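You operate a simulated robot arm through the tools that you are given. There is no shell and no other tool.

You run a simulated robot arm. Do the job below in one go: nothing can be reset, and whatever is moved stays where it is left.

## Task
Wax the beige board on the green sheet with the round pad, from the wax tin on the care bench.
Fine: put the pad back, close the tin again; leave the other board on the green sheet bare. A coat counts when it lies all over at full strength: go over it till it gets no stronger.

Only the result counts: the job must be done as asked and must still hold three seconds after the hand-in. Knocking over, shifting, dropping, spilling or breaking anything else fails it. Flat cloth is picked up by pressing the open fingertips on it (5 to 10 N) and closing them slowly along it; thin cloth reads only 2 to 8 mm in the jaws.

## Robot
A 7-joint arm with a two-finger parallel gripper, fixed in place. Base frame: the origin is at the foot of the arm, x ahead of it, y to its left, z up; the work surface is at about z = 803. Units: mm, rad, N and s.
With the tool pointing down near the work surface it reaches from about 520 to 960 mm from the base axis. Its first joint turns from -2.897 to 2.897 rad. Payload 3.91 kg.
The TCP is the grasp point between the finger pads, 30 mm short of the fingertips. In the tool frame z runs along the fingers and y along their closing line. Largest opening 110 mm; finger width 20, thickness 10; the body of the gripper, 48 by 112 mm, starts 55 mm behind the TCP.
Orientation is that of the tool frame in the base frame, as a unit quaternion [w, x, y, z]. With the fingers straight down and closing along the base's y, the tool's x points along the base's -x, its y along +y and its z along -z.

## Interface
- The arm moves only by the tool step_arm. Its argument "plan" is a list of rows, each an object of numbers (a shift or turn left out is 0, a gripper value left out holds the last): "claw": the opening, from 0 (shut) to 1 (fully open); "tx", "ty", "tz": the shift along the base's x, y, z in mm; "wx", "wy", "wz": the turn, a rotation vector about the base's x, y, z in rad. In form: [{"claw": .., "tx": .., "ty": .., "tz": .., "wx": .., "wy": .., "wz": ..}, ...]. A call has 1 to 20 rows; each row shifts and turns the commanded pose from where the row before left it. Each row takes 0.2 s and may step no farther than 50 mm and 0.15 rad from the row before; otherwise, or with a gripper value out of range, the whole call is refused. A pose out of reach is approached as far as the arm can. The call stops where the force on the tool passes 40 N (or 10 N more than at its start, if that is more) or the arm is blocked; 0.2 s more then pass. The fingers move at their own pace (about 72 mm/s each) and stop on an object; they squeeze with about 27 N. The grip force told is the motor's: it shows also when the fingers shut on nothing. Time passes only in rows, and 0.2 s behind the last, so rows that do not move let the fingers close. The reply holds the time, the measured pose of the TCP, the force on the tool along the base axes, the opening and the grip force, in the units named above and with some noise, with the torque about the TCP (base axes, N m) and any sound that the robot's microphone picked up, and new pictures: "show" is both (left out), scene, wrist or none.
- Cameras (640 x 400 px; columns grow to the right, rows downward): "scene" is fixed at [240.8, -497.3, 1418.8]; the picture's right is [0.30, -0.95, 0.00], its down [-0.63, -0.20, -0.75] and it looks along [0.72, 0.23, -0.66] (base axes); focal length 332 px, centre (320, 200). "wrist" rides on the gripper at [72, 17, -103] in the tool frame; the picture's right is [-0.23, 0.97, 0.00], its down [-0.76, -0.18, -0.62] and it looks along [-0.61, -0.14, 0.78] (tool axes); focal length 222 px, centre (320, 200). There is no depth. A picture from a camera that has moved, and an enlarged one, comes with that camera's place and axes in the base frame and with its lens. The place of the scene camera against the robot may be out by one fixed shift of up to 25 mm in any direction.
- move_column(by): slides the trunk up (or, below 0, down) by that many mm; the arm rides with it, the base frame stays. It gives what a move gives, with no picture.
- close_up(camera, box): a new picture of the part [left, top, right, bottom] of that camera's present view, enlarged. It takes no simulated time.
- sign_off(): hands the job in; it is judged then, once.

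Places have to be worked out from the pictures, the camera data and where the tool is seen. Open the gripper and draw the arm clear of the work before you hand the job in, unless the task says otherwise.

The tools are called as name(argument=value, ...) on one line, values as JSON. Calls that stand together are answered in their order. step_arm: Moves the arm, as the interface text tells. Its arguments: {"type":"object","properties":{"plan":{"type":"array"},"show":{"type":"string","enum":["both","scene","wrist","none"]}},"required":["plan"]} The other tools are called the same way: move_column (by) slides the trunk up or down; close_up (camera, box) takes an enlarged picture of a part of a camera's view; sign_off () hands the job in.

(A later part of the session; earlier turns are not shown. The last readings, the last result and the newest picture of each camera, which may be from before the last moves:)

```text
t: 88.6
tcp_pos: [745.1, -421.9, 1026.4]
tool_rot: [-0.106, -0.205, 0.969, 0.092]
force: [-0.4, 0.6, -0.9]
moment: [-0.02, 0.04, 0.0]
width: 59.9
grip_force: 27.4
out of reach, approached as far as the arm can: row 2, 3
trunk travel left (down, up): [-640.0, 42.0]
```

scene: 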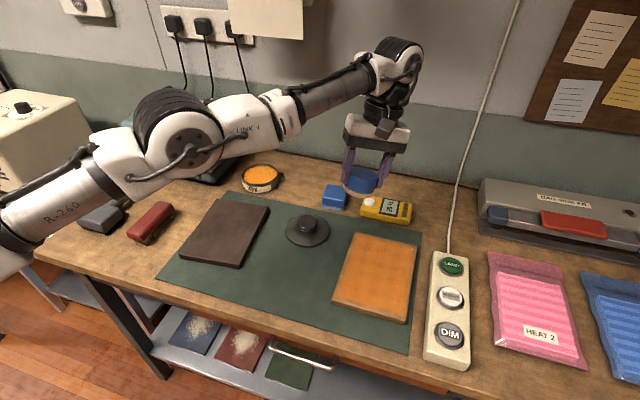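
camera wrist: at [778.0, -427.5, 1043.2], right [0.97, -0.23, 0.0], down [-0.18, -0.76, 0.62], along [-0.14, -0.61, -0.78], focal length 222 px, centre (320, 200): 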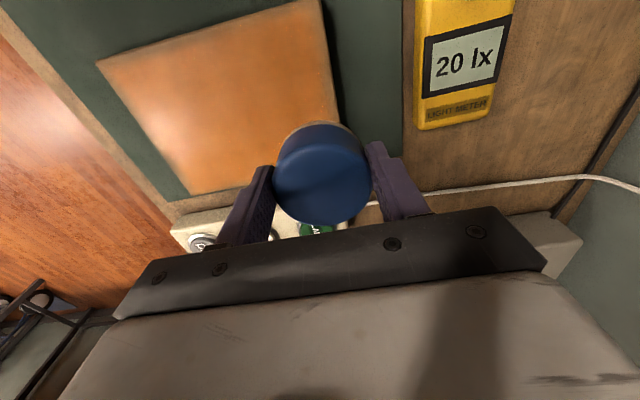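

The tilt is going through (about 0.28 rad). I tilt some more, then try inward steps with the tilted tool.

step_arm(plan=[{"wx": 0.058, "wy": 0.105, "tx": -20, "ty": 11, "tz": 9}, {"wx": 0.058, "wy": 0.105, "tx": -20, "ty": 11, "tz": 11}, {"tx": -8, "ty": 4.5}, {"tx": -8, "ty": 4.5}, {"tx": -8, "ty": 4.5}, {"tx": -8, "ty": 4.5}, {"tx": -8, "ty": 4.5}, {"tx": -8, "ty": 4.5}, {}], show="scene")

```text
t: 90.6
tcp_pos: [745.5, -423.4, 1027.3]
tool_rot: [-0.105, -0.206, 0.969, 0.092]
force: [0.1, 0.3, -0.9]
moment: [-0.03, 0.01, 0.0]
width: 59.7
grip_force: 27.0
out of reach, approached as far as the arm can: row 1, 2, 3, 4, 5, 6, 7, 8
trunk travel left (down, up): [-640.0, 42.0]
```

scene: 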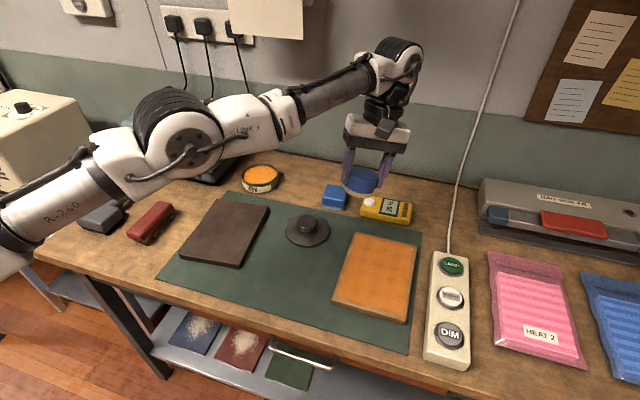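

No movement at all now, even for further tilt. I probe single directions (up, then sideways toward +y) to see what is still free.

step_arm(plan=[{"tz": 15}, {}], show="none")

step_arm(plan=[{"tx": 7, "ty": 13}, {}], show="none")

step_arm(plan=[{"wz": 0.14}, {}], show="none")

```text
t: 91.2
tcp_pos: [748.7, -422.6, 1043.8]
tool_rot: [-0.099, -0.211, 0.969, 0.08]
force: [0.1, -0.1, -1.4]
moment: [-0.02, 0.01, -0.02]
width: 60.2
grip_force: 26.7
out of reach, approached as far as the arm can: row 1
trunk travel left (down, up): [-640.0, 42.0]
```

```text
t: 91.8
tcp_pos: [749.5, -420.6, 1043.8]
tool_rot: [-0.101, -0.205, 0.97, 0.085]
force: [0.7, -0.4, -1.5]
moment: [0.01, 0.03, 0.02]
width: 59.8
grip_force: 27.4
out of reach, approached as far as the arm can: row 1
trunk travel left (down, up): [-640.0, 42.0]
```

```text
t: 92.4
tcp_pos: [749.7, -420.0, 1044.4]
tool_rot: [-0.113, -0.274, 0.951, 0.084]
force: [0.4, 0.3, -0.7]
moment: [-0.03, 0.01, -0.01]
width: 59.8
grip_force: 27.1
trunk travel left (down, up): [-640.0, 42.0]
```

Up-motion changed the tilt, so another wrist joint seems to be at its stop. I test undoing the tilt; whether it responds tells me if stops can be left again.

step_arm(plan=[{"wx": -0.05, "wy": -0.09, "tx": 20, "ty": -11, "tz": -5}, {}], show="none")

```text
t: 93.0
tcp_pos: [768.6, -429.4, 1038.5]
tool_rot: [-0.075, -0.275, 0.957, 0.047]
force: [0.2, 0.3, -0.9]
moment: [-0.04, 0.0, -0.01]
width: 60.0
grip_force: 27.3
trunk travel left (down, up): [-640.0, 42.0]
```

Undoing the tilt worked at once, so stops can be left. I retest a sideways step toward +y now that the wrist is off its stop.

step_arm(plan=[{"tx": 7, "ty": 13}, {"tx": 7, "ty": 13}, {}], show="none")

```text
t: 93.8
tcp_pos: [783.6, -404.4, 1037.3]
tool_rot: [-0.075, -0.274, 0.957, 0.048]
force: [-0.7, -0.3, -0.7]
moment: [-0.02, -0.02, -0.02]
width: 60.1
grip_force: 27.1
trunk travel left (down, up): [-640.0, 42.0]
```

Sideways is free again. Now an inward test with this partial tilt.

step_arm(plan=[{"tx": -7, "ty": 4}, {"tx": -7, "ty": 4}, {"tx": -7, "ty": 4}, {}], show="none")

```text
t: 94.8
tcp_pos: [762.2, -392.4, 1037.0]
tool_rot: [-0.076, -0.275, 0.957, 0.048]
force: [0.0, -0.3, -0.7]
moment: [0.0, 0.0, 0.0]
width: 60.0
grip_force: 27.0
trunk travel left (down, up): [-640.0, 42.0]
```

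Inward works now; the elbow is bent again. I move well inward and then level the tool.

step_arm(plan=[{"tx": -18, "ty": 8}, {"tx": -20, "ty": 8}, {"tx": -20, "ty": 8}, {"tx": -20, "ty": 8}, {"wx": -0.025, "wy": -0.0865}, {"wx": -0.025, "wy": -0.0865}, {}], show="scene")

```text
t: 96.4
tcp_pos: [683.1, -361.7, 1038.3]
tool_rot: [0.001, -0.276, 0.961, 0.0]
force: [0.0, -0.1, -1.0]
moment: [-0.03, 0.03, 0.0]
width: 59.9
grip_force: 27.1
trunk travel left (down, up): [-640.0, 42.0]
```

scene: 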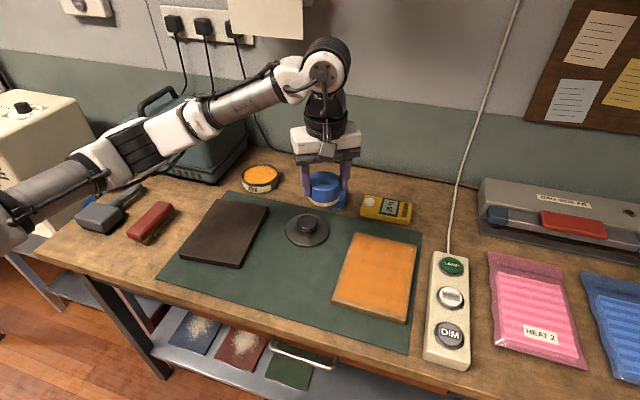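

The arm is free and level again at (683, -362). I look closely at the coat on the beige board to see where it is thin.

close_up(camera="scene", box=[325, 225, 425, 330])

close_up(camera="scene", box=[375, 225, 425, 275])

close_up(camera="scene", box=[325, 275, 415, 330])

```text
3.81 times, centred on (375, 278) of scene
camera zoom: at [240.8, -497.3, 1418.8], right [0.3, -0.95, 0.0], down [-0.63, -0.2, -0.75], along [0.72, 0.23, -0.66], focal length 1266 px, centre (110, -95)
```

zoom: 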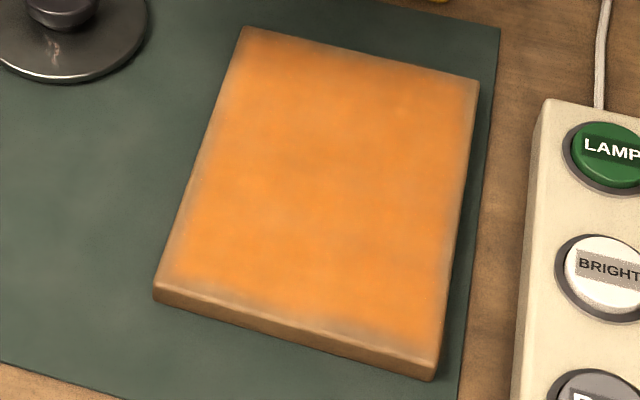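

```text
8.00 times, centred on (400, 250) of scene
camera zoom: at [240.8, -497.3, 1418.8], right [0.3, -0.95, 0.0], down [-0.63, -0.2, -0.75], along [0.72, 0.23, -0.66], focal length 2660 px, centre (-320, -200)
```

zoom: 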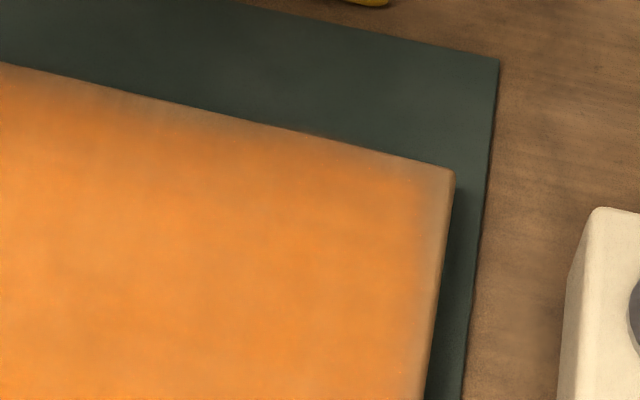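

```text
7.11 times, centred on (370, 302) of scene
camera zoom: at [240.8, -497.3, 1418.8], right [0.3, -0.95, 0.0], down [-0.63, -0.2, -0.75], along [0.72, 0.23, -0.66], focal length 2364 px, centre (-36, -529)
```

zoom: 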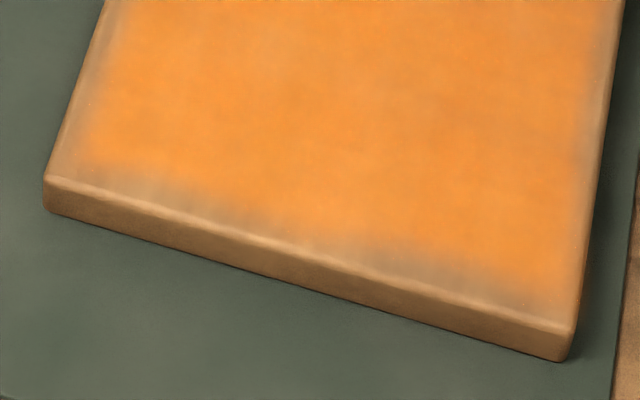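

The interior coat is strong and even, but a band along all four edges is lighter, having had only one pass. I'll reload, then re-grip the pad with the gripper leaning so that its far-right corner comes within reach. First I turn the gripper to the yaw needed for that.

step_arm(plan=[{"wz": -0.1408}, {"wz": -0.1408}, {"wz": -0.1408}, {"wz": -0.1408}, {"wz": -0.1408}, {"wz": -0.1408}, {"wz": -0.1408}, {"wz": -0.1408}, {"wz": -0.1408}, {"wz": -0.1408}, {}], show="none")

step_arm(plan=[{"tx": 25, "ty": 33, "tz": -6}, {"tx": 25, "ty": 33, "tz": -6}, {"tx": 25, "ty": 33, "tz": -6}, {"tx": 25, "ty": 33, "tz": -6}, {"tx": 25, "ty": 33, "tz": -6}, {"tx": 25, "ty": 33, "tz": -6}, {"tx": 25, "ty": 33, "tz": -6}, {"tx": 25, "ty": 25, "tz": -6}, {}], show="both")

```text
t: 98.8
tcp_pos: [682.9, -361.9, 1039.9]
tool_rot: [0.001, 0.414, 0.91, -0.001]
force: [-0.5, 0.0, -0.5]
moment: [0.03, 0.01, 0.03]
width: 60.0
grip_force: 27.0
trunk travel left (down, up): [-640.0, 42.0]
```

```text
t: 100.8
tcp_pos: [882.7, -106.8, 989.8]
tool_rot: [0.0, 0.414, 0.91, 0.0]
force: [-0.2, -0.3, -1.7]
moment: [0.0, -0.02, 0.02]
width: 59.8
grip_force: 27.0
trunk travel left (down, up): [-640.0, 42.0]
camera wrist: at [848.6, -41.1, 1092.2], right [0.88, 0.47, 0.0], down [0.37, -0.69, 0.62], along [0.29, -0.55, -0.78], focal length 222 px, centre (320, 200)
```

scene: 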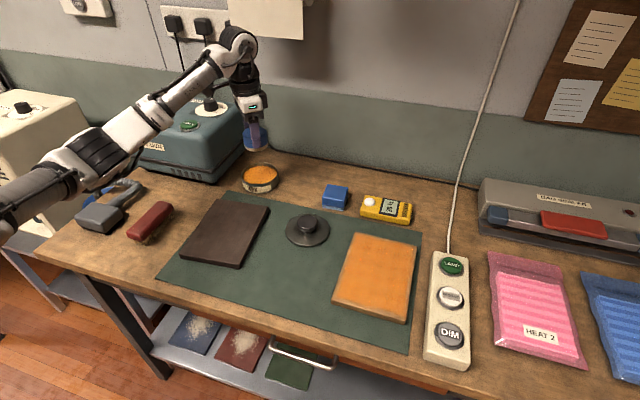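
wrist: 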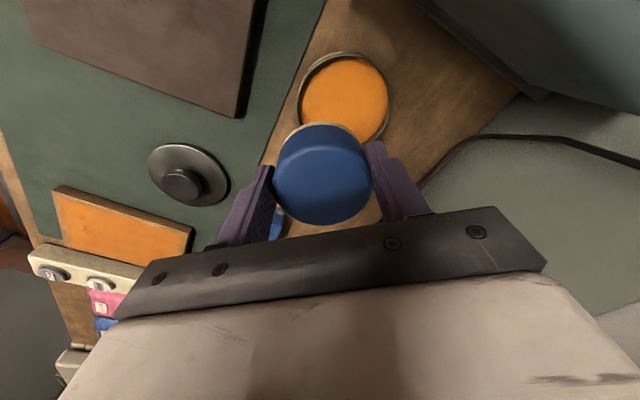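

The reload position is next: tin centre near (905, -95). I move over it and lower to just above the wax.

step_arm(plan=[{"tx": 12, "ty": 6, "tz": -20}, {"tx": 10, "ty": 5, "tz": -30}, {"tz": -30}, {"tz": -20}, {"tz": -10}, {}], show="both")

close_up(camera="wrist", box=[200, 40, 440, 220])

close_up(camera="scene", box=[220, 120, 320, 210])

```text
t: 102.2
tcp_pos: [905.7, -93.0, 880.9]
tool_rot: [0.0, 0.413, 0.911, 0.0]
force: [0.4, 0.1, -0.4]
moment: [0.01, -0.02, 0.0]
width: 59.9
grip_force: 26.4
trunk travel left (down, up): [-640.0, 42.0]
camera wrist: at [870.9, -29.1, 982.6], right [0.88, 0.47, 0.0], down [0.37, -0.69, 0.62], along [0.29, -0.55, -0.78], focal length 222 px, centre (320, 200)
```

scene: 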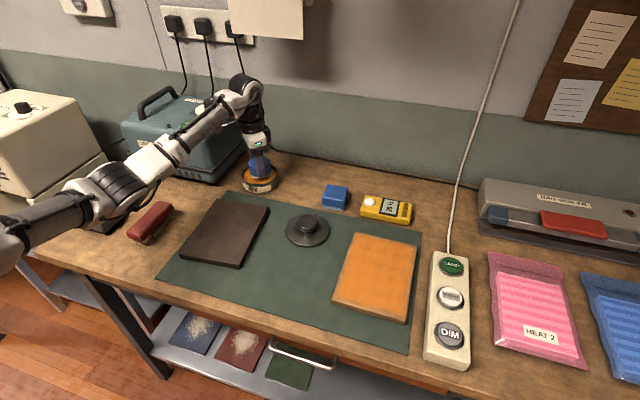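
wrist: 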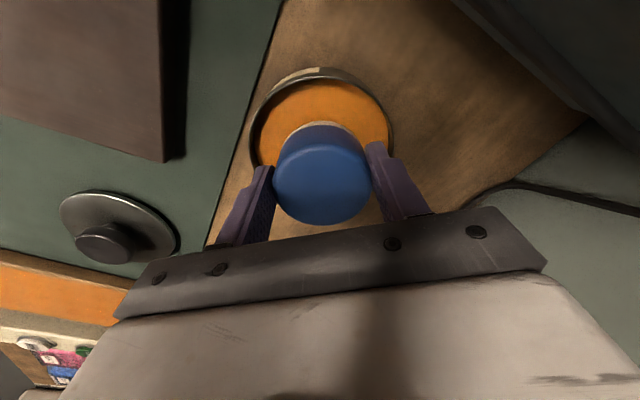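

```text
2.22 times, centred on (320, 130) of wrist
camera zoom: at [870.9, -29.1, 982.6], right [0.88, 0.47, 0.0], down [0.37, -0.69, 0.62], along [0.29, -0.55, -0.78], focal length 494 px, centre (320, 356)
```

zoom: 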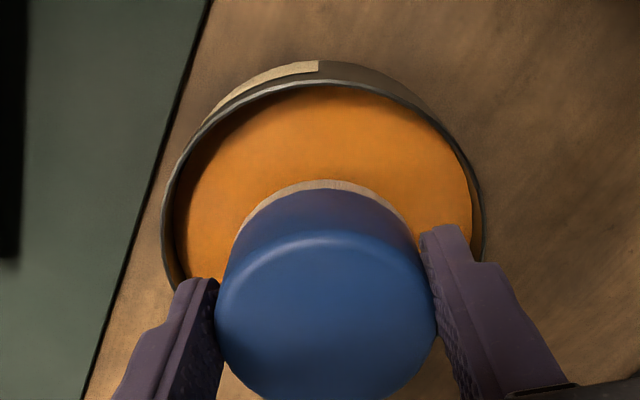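

```text
4.44 times, centred on (270, 165) of scene
camera zoom: at [240.8, -497.3, 1418.8], right [0.3, -0.95, 0.0], down [-0.63, -0.2, -0.75], along [0.72, 0.23, -0.66], focal length 1478 px, centre (542, 356)
```

zoom: 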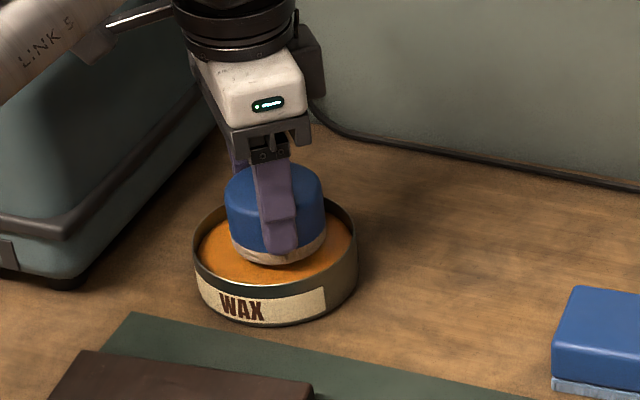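

The pad is centred in the tin opening. I lower it onto the wax and press moderately.

step_arm(plan=[{"tz": -6}, {"tz": -4}, {"tz": -2}, {}], show="none")

```text
t: 103.2
tcp_pos: [905.5, -94.6, 871.2]
tool_rot: [0.004, 0.413, 0.911, 0.0]
force: [3.8, -0.5, 19.7]
moment: [0.02, 0.1, -0.05]
width: 60.2
grip_force: 27.1
trunk travel left (down, up): [-640.0, 42.0]
```

Loaded with about 20 N of press. I lift the pad out and carry it back over the beige board's middle.

step_arm(plan=[{}, {"tz": 10}, {"tz": 30}, {"tz": 30}, {"tx": -21, "ty": -38}, {"tx": -21, "ty": -38}, {"tx": -21, "ty": -38}, {"tx": -21, "ty": -38}, {"tx": -21, "ty": -38}, {"tx": -22, "ty": -39}, {"tx": -22, "ty": -39}, {"tx": -22, "ty": -39}, {"tx": -22, "ty": -39}, {"tx": -22, "ty": -39}, {}], show="both")

```text
t: 106.4
tcp_pos: [692.0, -478.3, 937.0]
tool_rot: [0.0, 0.413, 0.911, 0.0]
force: [-0.6, -0.1, -0.4]
moment: [0.03, -0.02, 0.02]
width: 60.2
grip_force: 27.5
trunk travel left (down, up): [-640.0, 42.0]
camera wrist: at [657.3, -413.3, 1040.6], right [0.88, 0.47, 0.0], down [0.37, -0.69, 0.62], along [0.29, -0.55, -0.78], focal length 222 px, centre (320, 200)
```

scene: 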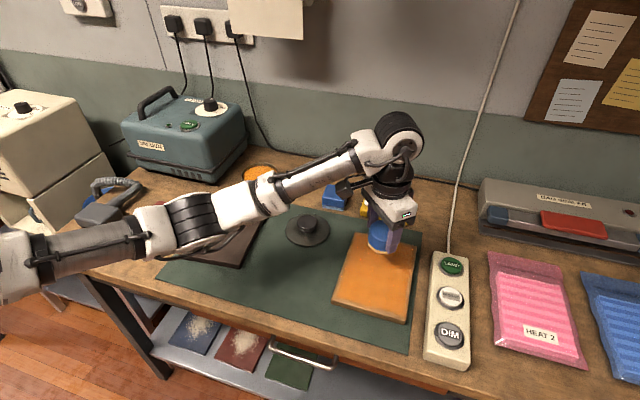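
wrist: 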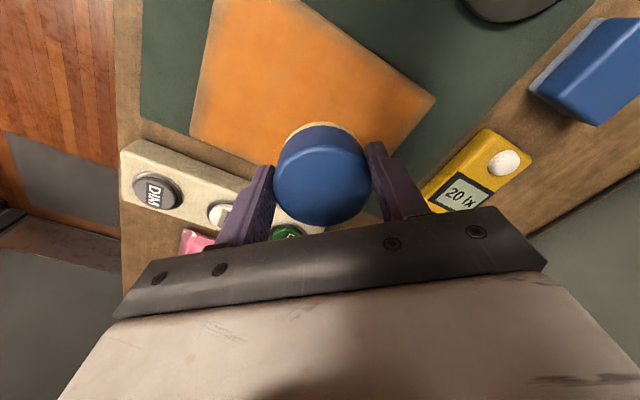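

I lower the pad onto the middle of the board to set it down for the re-grip.

step_arm(plan=[{"tz": -30}, {"tz": -25}, {"tz": -13}, {"tz": -3}, {"tz": -2}, {}], show="none")

```text
t: 107.8
tcp_pos: [690.5, -478.4, 865.3]
tool_rot: [0.001, 0.413, 0.911, 0.0]
force: [1.2, -0.3, 4.6]
moment: [0.09, -0.11, 0.0]
width: 60.0
grip_force: 27.3
trunk travel left (down, up): [-640.0, 42.0]
```

The pad rests on the board at 4.6 N. I open, lean the gripper 0.16 rad about its closing axis (wrist moving back toward the base), offset slightly, and close on the pad again.

step_arm(plan=[{"claw": 0.8}, {}, {"wx": -0.06, "wy": -0.053}, {"wx": -0.06, "wy": -0.053}, {"tx": -3, "ty": 3.5}, {}], show="both")

close_up(camera="wrist", box=[180, 60, 460, 240])

close_up(camera="scene", box=[330, 170, 430, 270])

```text
t: 109.2
tcp_pos: [688.9, -476.2, 864.3]
tool_rot: [0.074, 0.411, 0.908, -0.033]
force: [-0.5, -0.6, 0.3]
moment: [-0.02, -0.04, 0.03]
width: 88.1
grip_force: 0.0
trunk travel left (down, up): [-640.0, 42.0]
camera wrist: at [643.5, -398.7, 955.2], right [0.88, 0.47, 0.04], down [0.3, -0.61, 0.74], along [0.37, -0.64, -0.67], focal length 222 px, centre (320, 200)
```

scene: 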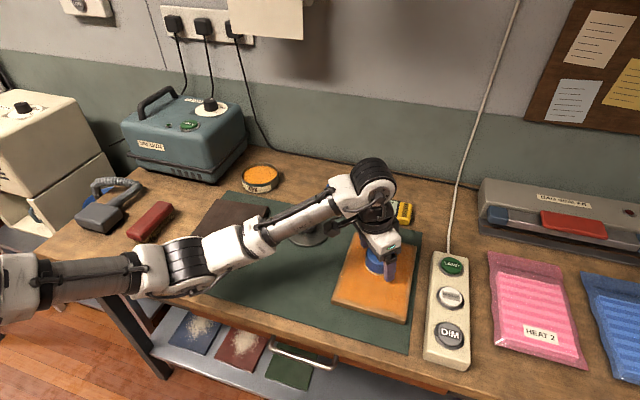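
wrist: 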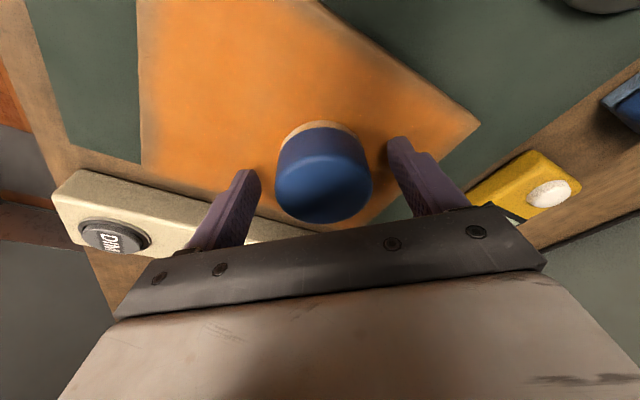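

```text
2.22 times, centred on (320, 150) of wrist
camera zoom: at [643.5, -398.7, 955.2], right [0.88, 0.47, 0.04], down [0.3, -0.61, 0.74], along [0.37, -0.64, -0.67], focal length 494 px, centre (320, 311)
```

zoom: 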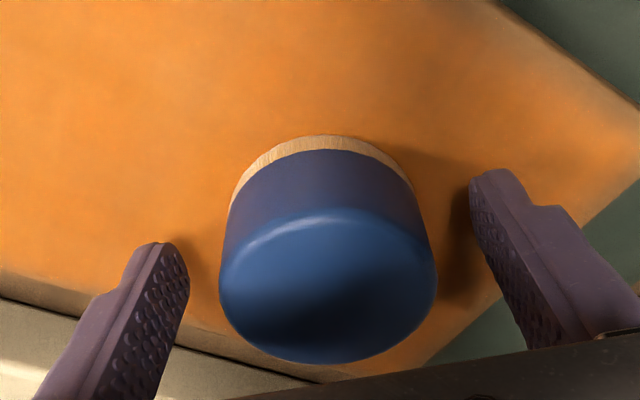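

```text
4.00 times, centred on (380, 220) of scene
camera zoom: at [240.8, -497.3, 1418.8], right [0.3, -0.95, 0.0], down [-0.63, -0.2, -0.75], along [0.72, 0.23, -0.66], focal length 1330 px, centre (80, 120)
```

zoom: 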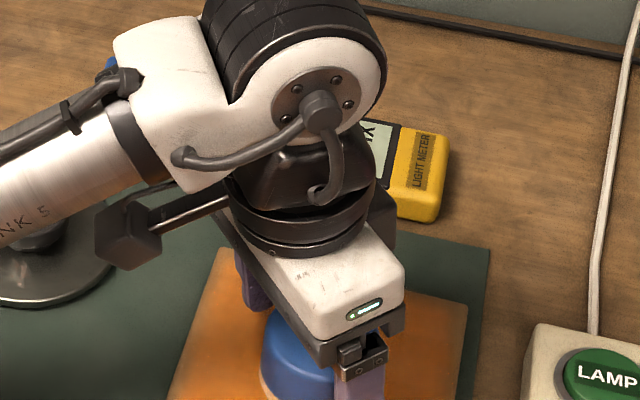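

The lean is as intended, with the wrist shifted inward. I close on the pad again.

step_arm(plan=[{"claw": 0.65}, {"claw": 0.5}, {"claw": 0.0}, {}, {}], show="wrist")

```text
t: 110.4
tcp_pos: [686.9, -474.8, 865.2]
tool_rot: [0.073, 0.412, 0.908, -0.033]
force: [0.4, 0.3, 0.4]
moment: [0.01, 0.02, 0.0]
width: 59.9
grip_force: 26.7
trunk travel left (down, up): [-640.0, 42.0]
camera wrist: at [643.5, -398.8, 955.2], right [0.88, 0.47, 0.04], down [0.3, -0.61, 0.74], along [0.37, -0.64, -0.67], focal length 222 px, centre (320, 200)
```

wrist: 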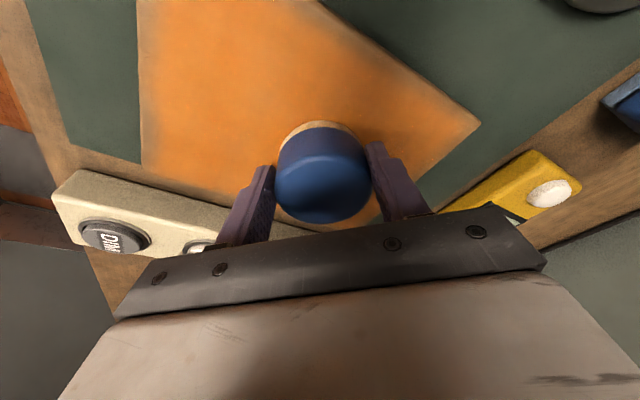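

The pad is gripped with the lean (pad centre about 3 mm beyond the TCP). I press down lightly, wipe to the right edge, and check force.

step_arm(plan=[{"tz": -1.5}, {"ty": -20}, {"ty": -20}, {"ty": -20}], show="none")

```text
t: 111.4
tcp_pos: [687.7, -535.4, 865.1]
tool_rot: [0.073, 0.412, 0.908, -0.033]
force: [-1.1, 1.9, 7.7]
moment: [0.08, 0.02, -0.01]
width: 60.0
grip_force: 27.1
trunk travel left (down, up): [-640.0, 42.0]
```

Force is about 8 N at the right edge. I wipe along it to the far-right corner, then along the far edge to the left.

step_arm(plan=[{"tx": 18}, {"tx": 18}, {"tx": 18}, {"tx": 16, "ty": 1}, {"ty": -2}, {"tx": 2, "ty": 4}, {"ty": 19}, {"ty": 19}, {"ty": 19}, {"ty": 19}, {"ty": 19}, {"ty": 19}], show="both")

close_up(camera="scene", box=[325, 225, 425, 330])

```text
t: 114.0
tcp_pos: [759.4, -419.1, 864.4]
tool_rot: [0.074, 0.412, 0.908, -0.032]
force: [0.2, -1.4, 7.4]
moment: [-0.24, -0.04, -0.02]
width: 59.9
grip_force: 26.9
trunk travel left (down, up): [-640.0, 42.0]
camera wrist: at [715.6, -342.2, 955.0], right [0.88, 0.47, 0.04], down [0.3, -0.61, 0.74], along [0.37, -0.64, -0.67], focal length 222 px, centre (320, 200)
```

scene: 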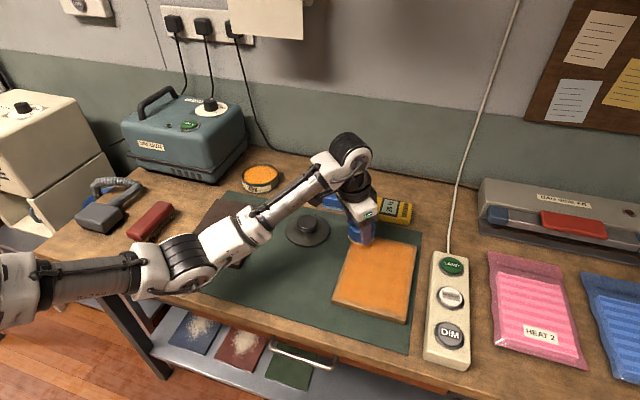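
wrist: 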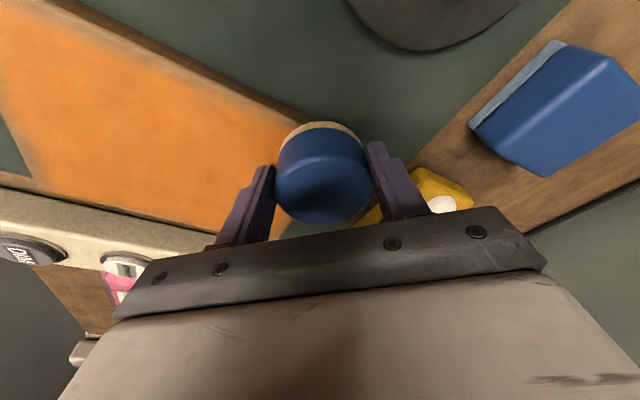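

```text
3.81 times, centred on (375, 278) of scene
camera zoom: at [240.8, -497.3, 1418.8], right [0.3, -0.95, 0.0], down [-0.63, -0.2, -0.75], along [0.72, 0.23, -0.66], focal length 1266 px, centre (110, -95)
```

zoom: 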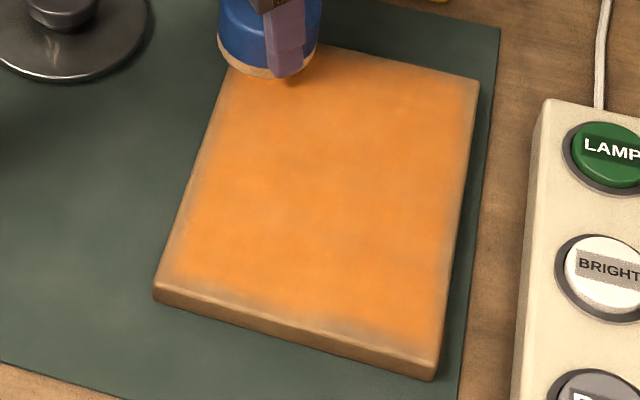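

That went through cleanly and the corner is filling in. I continue along the left edge, the near edge and back up the right edge.

step_arm(plan=[{"tx": 4}, {"tx": -21}, {"tx": -21}, {"tx": -21}, {"tx": -21}, {"tx": -21}, {"tx": -21}, {"tx": -21}, {"tx": -21}, {"tx": -3}, {"ty": -20}, {"ty": -20}, {"ty": -20}, {"ty": -20}, {"ty": -20}, {"ty": -20}, {"tx": 20}, {"tx": 20}, {"tx": 20}, {"tx": 20}], show="both")

close_up(camera="scene", box=[325, 225, 425, 330])

```text
t: 118.2
tcp_pos: [671.2, -538.7, 863.1]
tool_rot: [0.074, 0.412, 0.908, -0.033]
force: [-2.3, 0.0, 4.4]
moment: [-0.05, 0.09, -0.01]
width: 60.3
grip_force: 26.8
trunk travel left (down, up): [-640.0, 42.0]
camera wrist: at [627.5, -461.9, 954.5], right [0.88, 0.47, 0.04], down [0.29, -0.61, 0.74], along [0.37, -0.64, -0.67], focal length 222 px, centre (320, 200)
```

scene: 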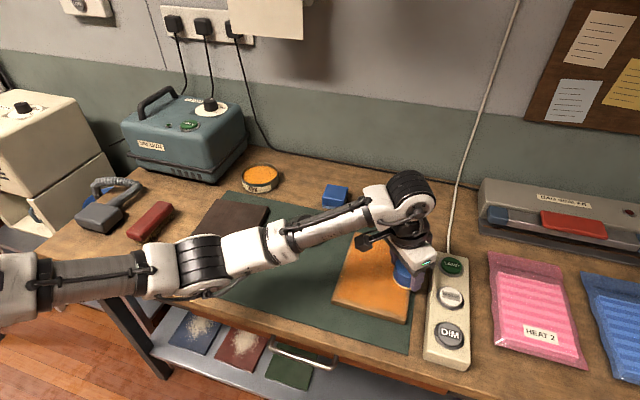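
wrist: 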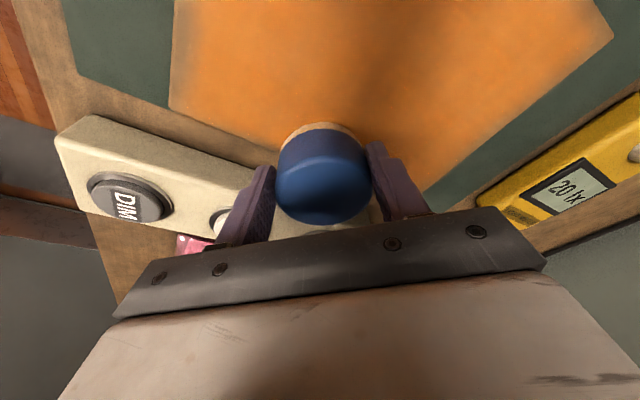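

```text
3.81 times, centred on (375, 278) of scene
camera zoom: at [240.8, -497.3, 1418.8], right [0.3, -0.95, 0.0], down [-0.63, -0.2, -0.75], along [0.72, 0.23, -0.66], focal length 1266 px, centre (110, -95)
```

zoom: 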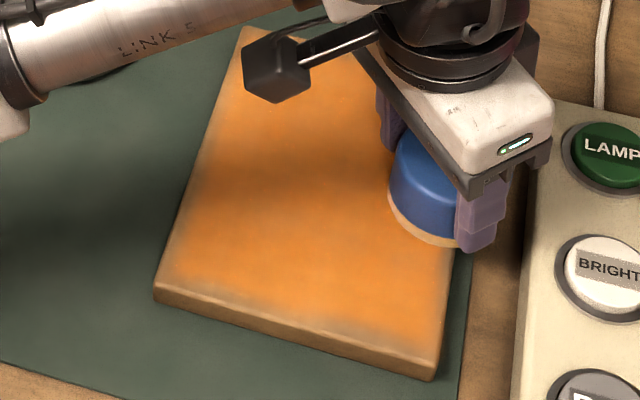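

The edges are strengthening; force is a bit down at 4 N. I add a little pressure and go round again: right edge, far edge, left edge.

step_arm(plan=[{"tx": 20, "tz": -0.7}, {"tx": 20}, {"tx": 20}, {"tx": 20}, {"tx": 8, "ty": 3}, {"ty": 20, "tx": 2}, {"ty": 20, "tx": 2}, {"ty": 20}, {"ty": 20}, {"ty": 20}, {"ty": 17}, {"tx": -21}, {"tx": -21}, {"tx": -21}, {"tx": -21}, {"tx": -21}, {"tx": -21}, {"tx": -21}, {"tx": -21}, {"tx": -4}], show="both")

close_up(camera="scene", box=[325, 225, 425, 330])

```text
t: 122.4
tcp_pos: [592.8, -418.0, 864.2]
tool_rot: [0.074, 0.411, 0.908, -0.034]
force: [6.7, 0.7, 17.3]
moment: [-0.09, -0.44, 0.0]
width: 60.0
grip_force: 26.9
trunk travel left (down, up): [-640.0, 42.0]
camera wrist: at [548.2, -340.8, 953.7], right [0.88, 0.47, 0.04], down [0.3, -0.61, 0.74], along [0.37, -0.64, -0.67], focal length 222 px, centre (320, 200)
```

scene: 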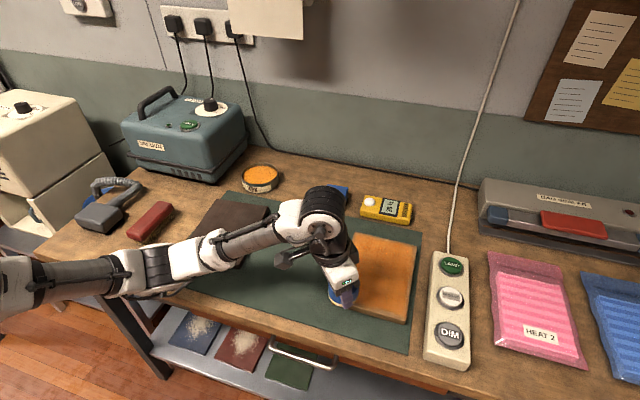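
wrist: 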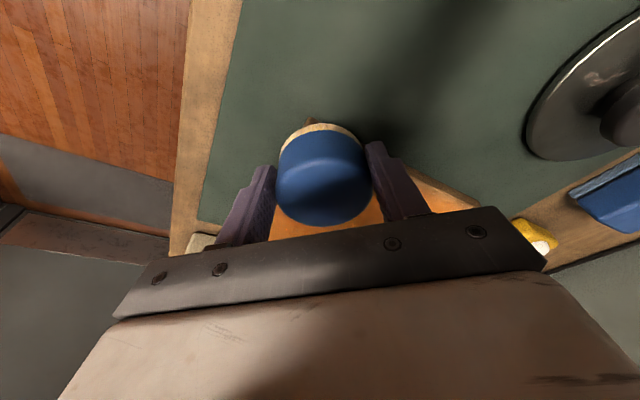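

```text
3.81 times, centred on (375, 278) of scene
camera zoom: at [240.8, -497.3, 1418.8], right [0.3, -0.95, 0.0], down [-0.63, -0.2, -0.75], along [0.72, 0.23, -0.66], focal length 1266 px, centre (110, -95)
```

zoom: 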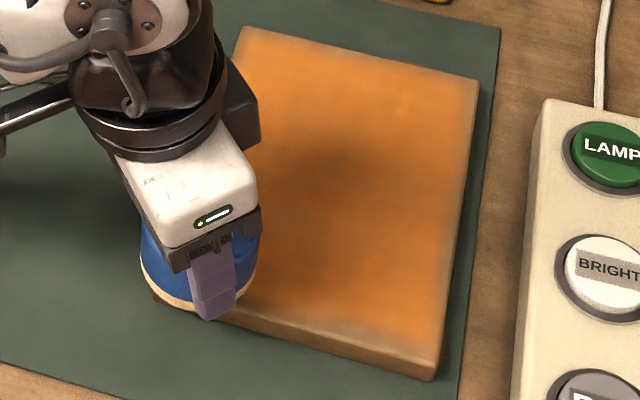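

The left edge is done again (17 N at this near end). I now wipe crosswise lines in y, starting along the near edge, with 24 mm spacing.

step_arm(plan=[{"ty": -20, "tz": 0.5}, {"ty": -20}, {"ty": -20}, {"ty": -20}, {"ty": -20}, {"ty": -20}, {"tx": 24}, {"ty": 20}, {"ty": 20}, {"ty": 20}, {"ty": 20}, {"ty": 20}, {"ty": 20}, {"tx": 24}, {"ty": -20}, {"ty": -20}, {"ty": -20}, {"ty": -20}, {"ty": -20}, {"ty": -20}], show="both")

close_up(camera="scene", box=[325, 225, 425, 330])

```text
t: 126.6
tcp_pos: [642.2, -537.8, 864.4]
tool_rot: [0.074, 0.412, 0.908, -0.033]
force: [-1.5, 1.2, 3.5]
moment: [0.05, 0.0, 0.01]
width: 60.2
grip_force: 26.5
trunk travel left (down, up): [-640.0, 42.0]
camera wrist: at [596.6, -461.9, 953.7], right [0.88, 0.47, 0.04], down [0.3, -0.61, 0.74], along [0.37, -0.64, -0.67], focal length 222 px, centre (320, 200)
```

scene: 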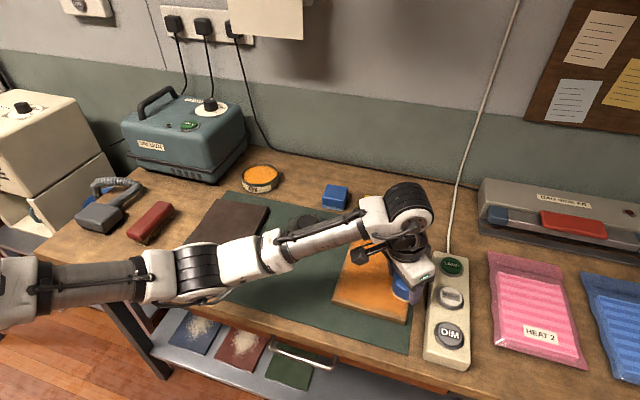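
wrist: 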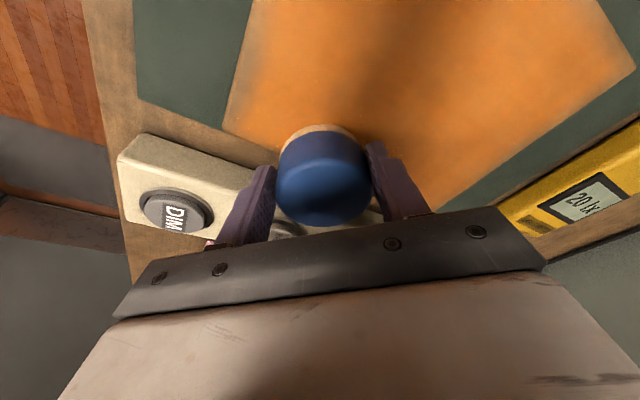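

```text
3.81 times, centred on (375, 278) of scene
camera zoom: at [240.8, -497.3, 1418.8], right [0.3, -0.95, 0.0], down [-0.63, -0.2, -0.75], along [0.72, 0.23, -0.66], focal length 1266 px, centre (110, -95)
```

zoom: 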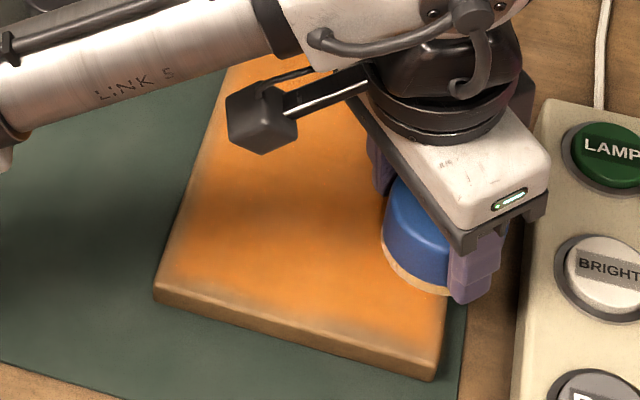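

The force is down to 3.5 N here; I lower a touch and continue the crosswise lines toward the far end.

step_arm(plan=[{"tx": 24, "tz": -0.8}, {"ty": 20}, {"ty": 20}, {"ty": 20}, {"ty": 20}, {"ty": 20}, {"ty": 20}, {"tx": 24, "tz": -0.2}, {"ty": -20}, {"ty": -20}, {"ty": -20}, {"ty": -20}, {"ty": -20}, {"ty": -20}], show="none")

step_arm(plan=[{"tx": 24, "tz": -0.2}, {"ty": 20}, {"ty": 20}, {"ty": 20}, {"ty": 20}, {"ty": 20}, {"ty": 20}], show="both")

close_up(camera="scene", box=[325, 225, 425, 330])

```text
t: 129.6
tcp_pos: [687.6, -539.2, 863.7]
tool_rot: [0.074, 0.412, 0.908, -0.033]
force: [-2.0, 4.5, 12.8]
moment: [0.08, 0.02, 0.03]
width: 60.2
grip_force: 26.8
trunk travel left (down, up): [-640.0, 42.0]
```

```text
t: 131.2
tcp_pos: [714.1, -418.1, 862.7]
tool_rot: [0.073, 0.413, 0.907, -0.034]
force: [-0.3, -3.0, 7.8]
moment: [-0.3, -0.17, -0.03]
width: 59.9
grip_force: 27.1
trunk travel left (down, up): [-640.0, 42.0]
camera wrist: at [669.2, -341.4, 953.4], right [0.88, 0.47, 0.04], down [0.3, -0.61, 0.74], along [0.37, -0.64, -0.67], focal length 222 px, centre (320, 200)
```

scene: 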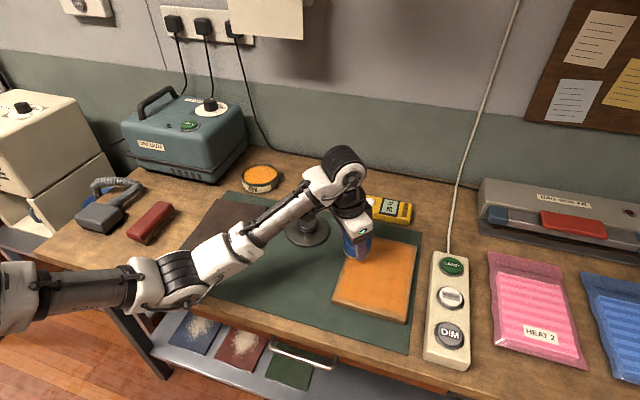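
wrist: 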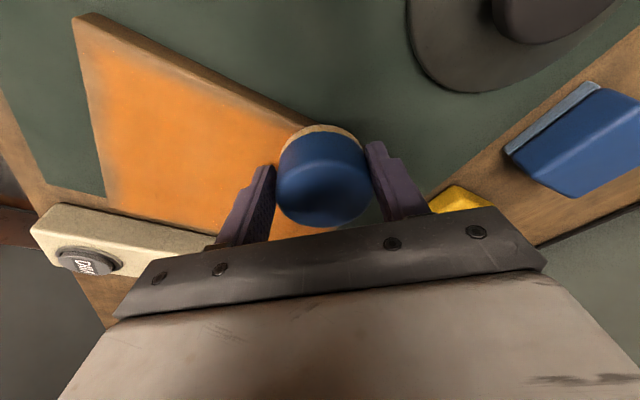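

```text
3.81 times, centred on (375, 278) of scene
camera zoom: at [240.8, -497.3, 1418.8], right [0.3, -0.95, 0.0], down [-0.63, -0.2, -0.75], along [0.72, 0.23, -0.66], focal length 1266 px, centre (110, -95)
```

zoom: 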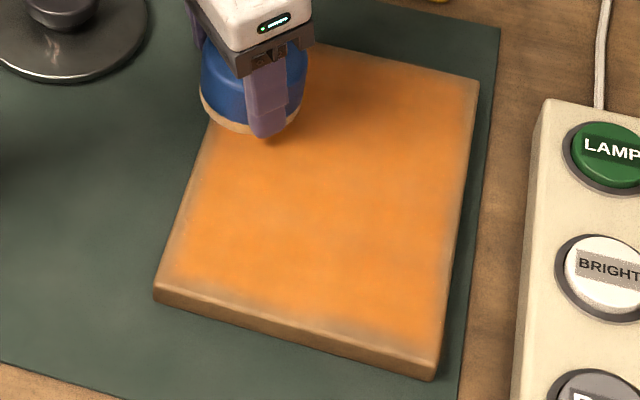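

Comparing pad and board in the picture, the near and left edges actually lie about 10 mm and 5 mm further out (board ≈ x 573-770, y -553 to -404). I finish the far lines and then wipe left and near edges farther out.

step_arm(plan=[{"tx": 22, "tz": -0.2}, {"ty": -20}, {"ty": -20}, {"ty": -20}, {"ty": -20}, {"ty": -20}, {"ty": -19}, {"tx": 20, "ty": 2}, {"ty": 20}, {"ty": 20}, {"ty": 20}, {"ty": 20}, {"ty": 20}, {"ty": 20}, {"ty": 3}], show="none")

step_arm(plan=[{"tx": -22, "tz": 0.2}, {"tx": -22}, {"tx": -22}, {"tx": -22, "tz": 0.2}, {"tx": -22}, {"tx": -22}, {"tx": -22, "tz": 0.2}, {"tx": -22}, {"ty": -18}, {"ty": -18}, {"ty": -18}, {"ty": -18}, {"ty": -18}, {"ty": -18}, {"ty": -18}], show="both")

close_up(camera="scene", box=[325, 225, 425, 330])

```text
t: 134.4
tcp_pos: [755.2, -412.2, 863.5]
tool_rot: [0.075, 0.412, 0.908, -0.033]
force: [1.0, -5.0, 13.0]
moment: [-0.39, -0.06, -0.02]
width: 60.1
grip_force: 26.8
trunk travel left (down, up): [-640.0, 42.0]
```

```text
t: 137.6
tcp_pos: [579.1, -538.7, 862.6]
tool_rot: [0.073, 0.412, 0.908, -0.033]
force: [-0.1, 0.6, 0.5]
moment: [0.03, -0.01, 0.0]
width: 59.9
grip_force: 27.2
trunk travel left (down, up): [-640.0, 42.0]
camera wrist: at [533.8, -462.1, 953.0], right [0.88, 0.47, 0.04], down [0.3, -0.61, 0.74], along [0.37, -0.64, -0.67], focal length 222 px, centre (320, 200)
```

scene: 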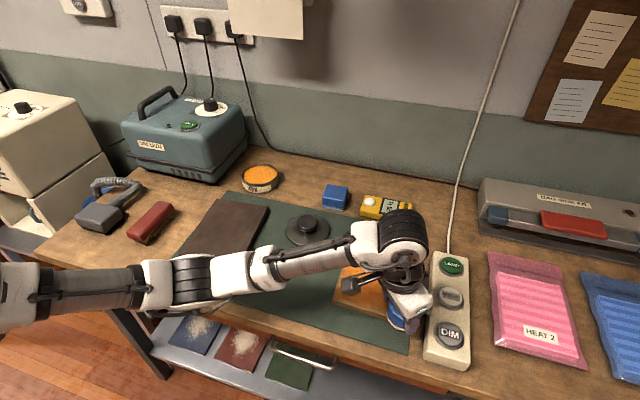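
wrist: 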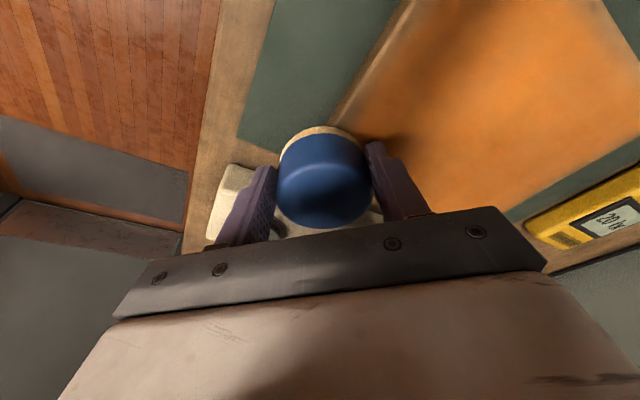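

```text
3.81 times, centred on (375, 278) of scene
camera zoom: at [240.8, -497.3, 1418.8], right [0.3, -0.95, 0.0], down [-0.63, -0.2, -0.75], along [0.72, 0.23, -0.66], focal length 1266 px, centre (110, -95)
```

zoom: 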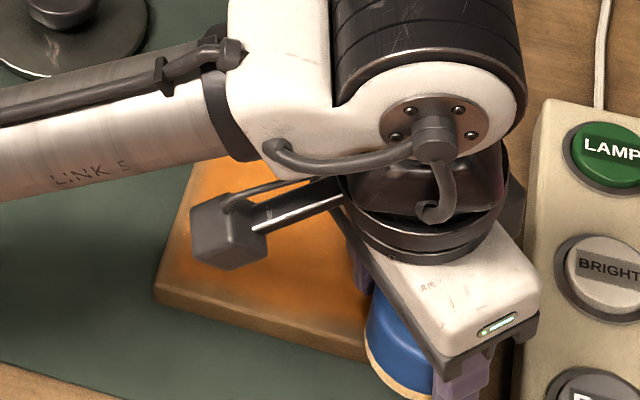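

Contact is lost at this corner and the felt looks paler, so wax may be running out. I lift off and swing aside to inspect the board unobstructed.

step_arm(plan=[{"tz": 20}, {"tz": 40}, {"tz": 20, "ty": 35, "tx": 10}, {"ty": 45, "tx": 20}, {"ty": 45, "tx": 20}, {"ty": 45, "tx": 20}, {"ty": 40, "tx": 25}, {}], show="scene")

close_up(camera="scene", box=[325, 225, 425, 330])

close_up(camera="scene", box=[325, 275, 415, 330])

close_up(camera="scene", box=[340, 225, 425, 275])

```text
t: 139.4
tcp_pos: [672.0, -328.1, 945.4]
tool_rot: [0.072, 0.412, 0.908, -0.033]
force: [0.7, 0.2, -0.6]
moment: [0.02, 0.0, -0.03]
width: 60.0
grip_force: 27.0
trunk travel left (down, up): [-640.0, 42.0]
```

scene: 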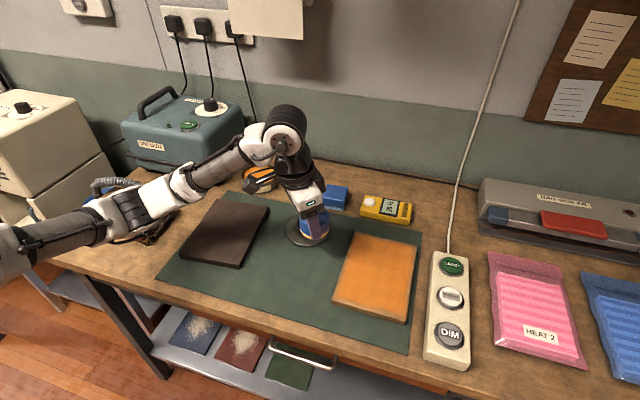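

```text
3.81 times, centred on (375, 278) of scene
camera zoom: at [240.8, -497.3, 1418.8], right [0.3, -0.95, 0.0], down [-0.63, -0.2, -0.75], along [0.72, 0.23, -0.66], focal length 1266 px, centre (110, -95)
```

zoom: 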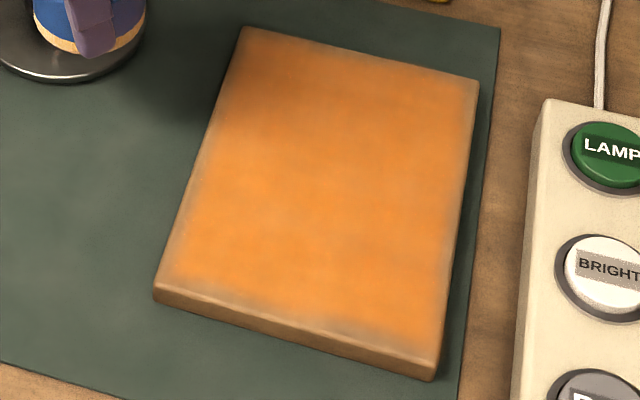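

```text
7.11 times, centred on (370, 302) of scene
camera zoom: at [240.8, -497.3, 1418.8], right [0.3, -0.95, 0.0], down [-0.63, -0.2, -0.75], along [0.72, 0.23, -0.66], focal length 2364 px, centre (-36, -529)
```

zoom: 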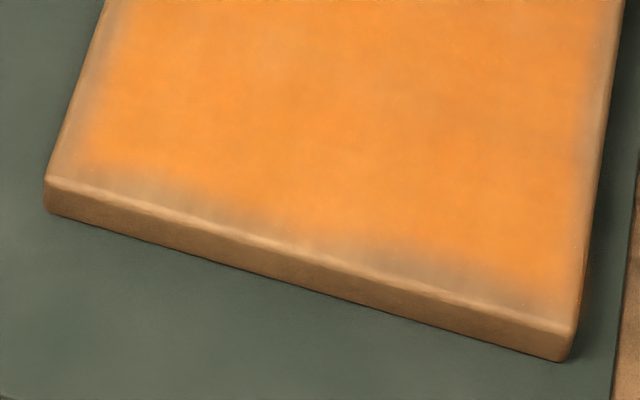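

```text
7.53 times, centred on (382, 250) of scene
camera zoom: at [240.8, -497.3, 1418.8], right [0.3, -0.95, 0.0], down [-0.63, -0.2, -0.75], along [0.72, 0.23, -0.66], focal length 2503 px, centre (-151, -176)
```

zoom: 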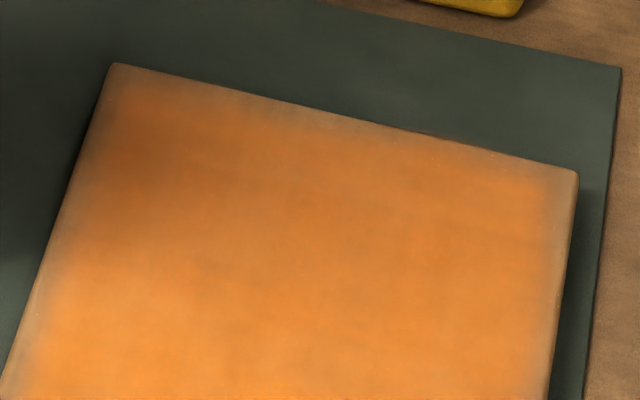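

The near-edge pattern looks unchanged from before this second round, so I compare the far-right corner with the same framing as earlier.

close_up(camera="scene", box=[375, 225, 425, 275])

close_up(camera="scene", box=[280, 190, 340, 250])

```text
8.00 times, centred on (400, 250) of scene
camera zoom: at [240.8, -497.3, 1418.8], right [0.3, -0.95, 0.0], down [-0.63, -0.2, -0.75], along [0.72, 0.23, -0.66], focal length 2660 px, centre (-320, -200)
```

zoom: 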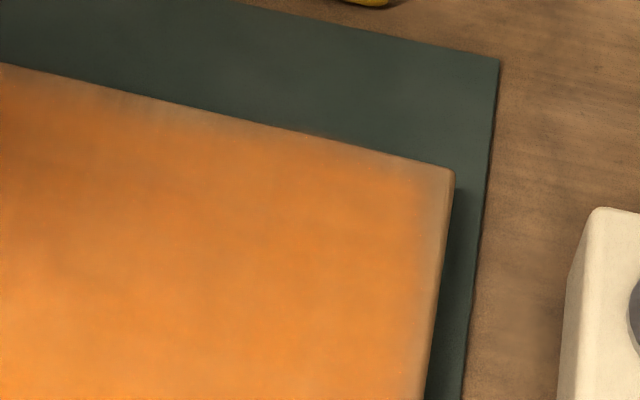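

```text
6.67 times, centred on (310, 220) of scene
camera zoom: at [240.8, -497.3, 1418.8], right [0.3, -0.95, 0.0], down [-0.63, -0.2, -0.75], along [0.72, 0.23, -0.66], focal length 2216 px, centre (387, 67)
```

zoom: 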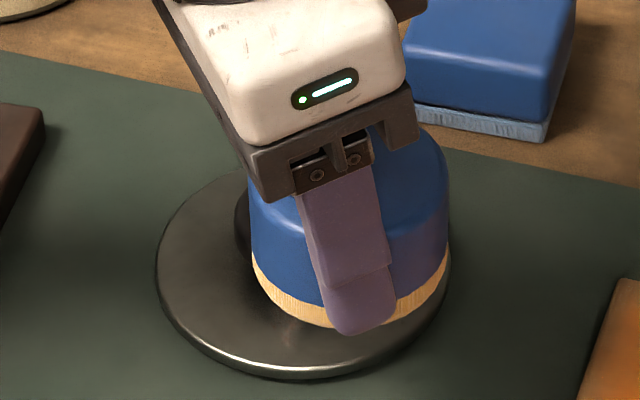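

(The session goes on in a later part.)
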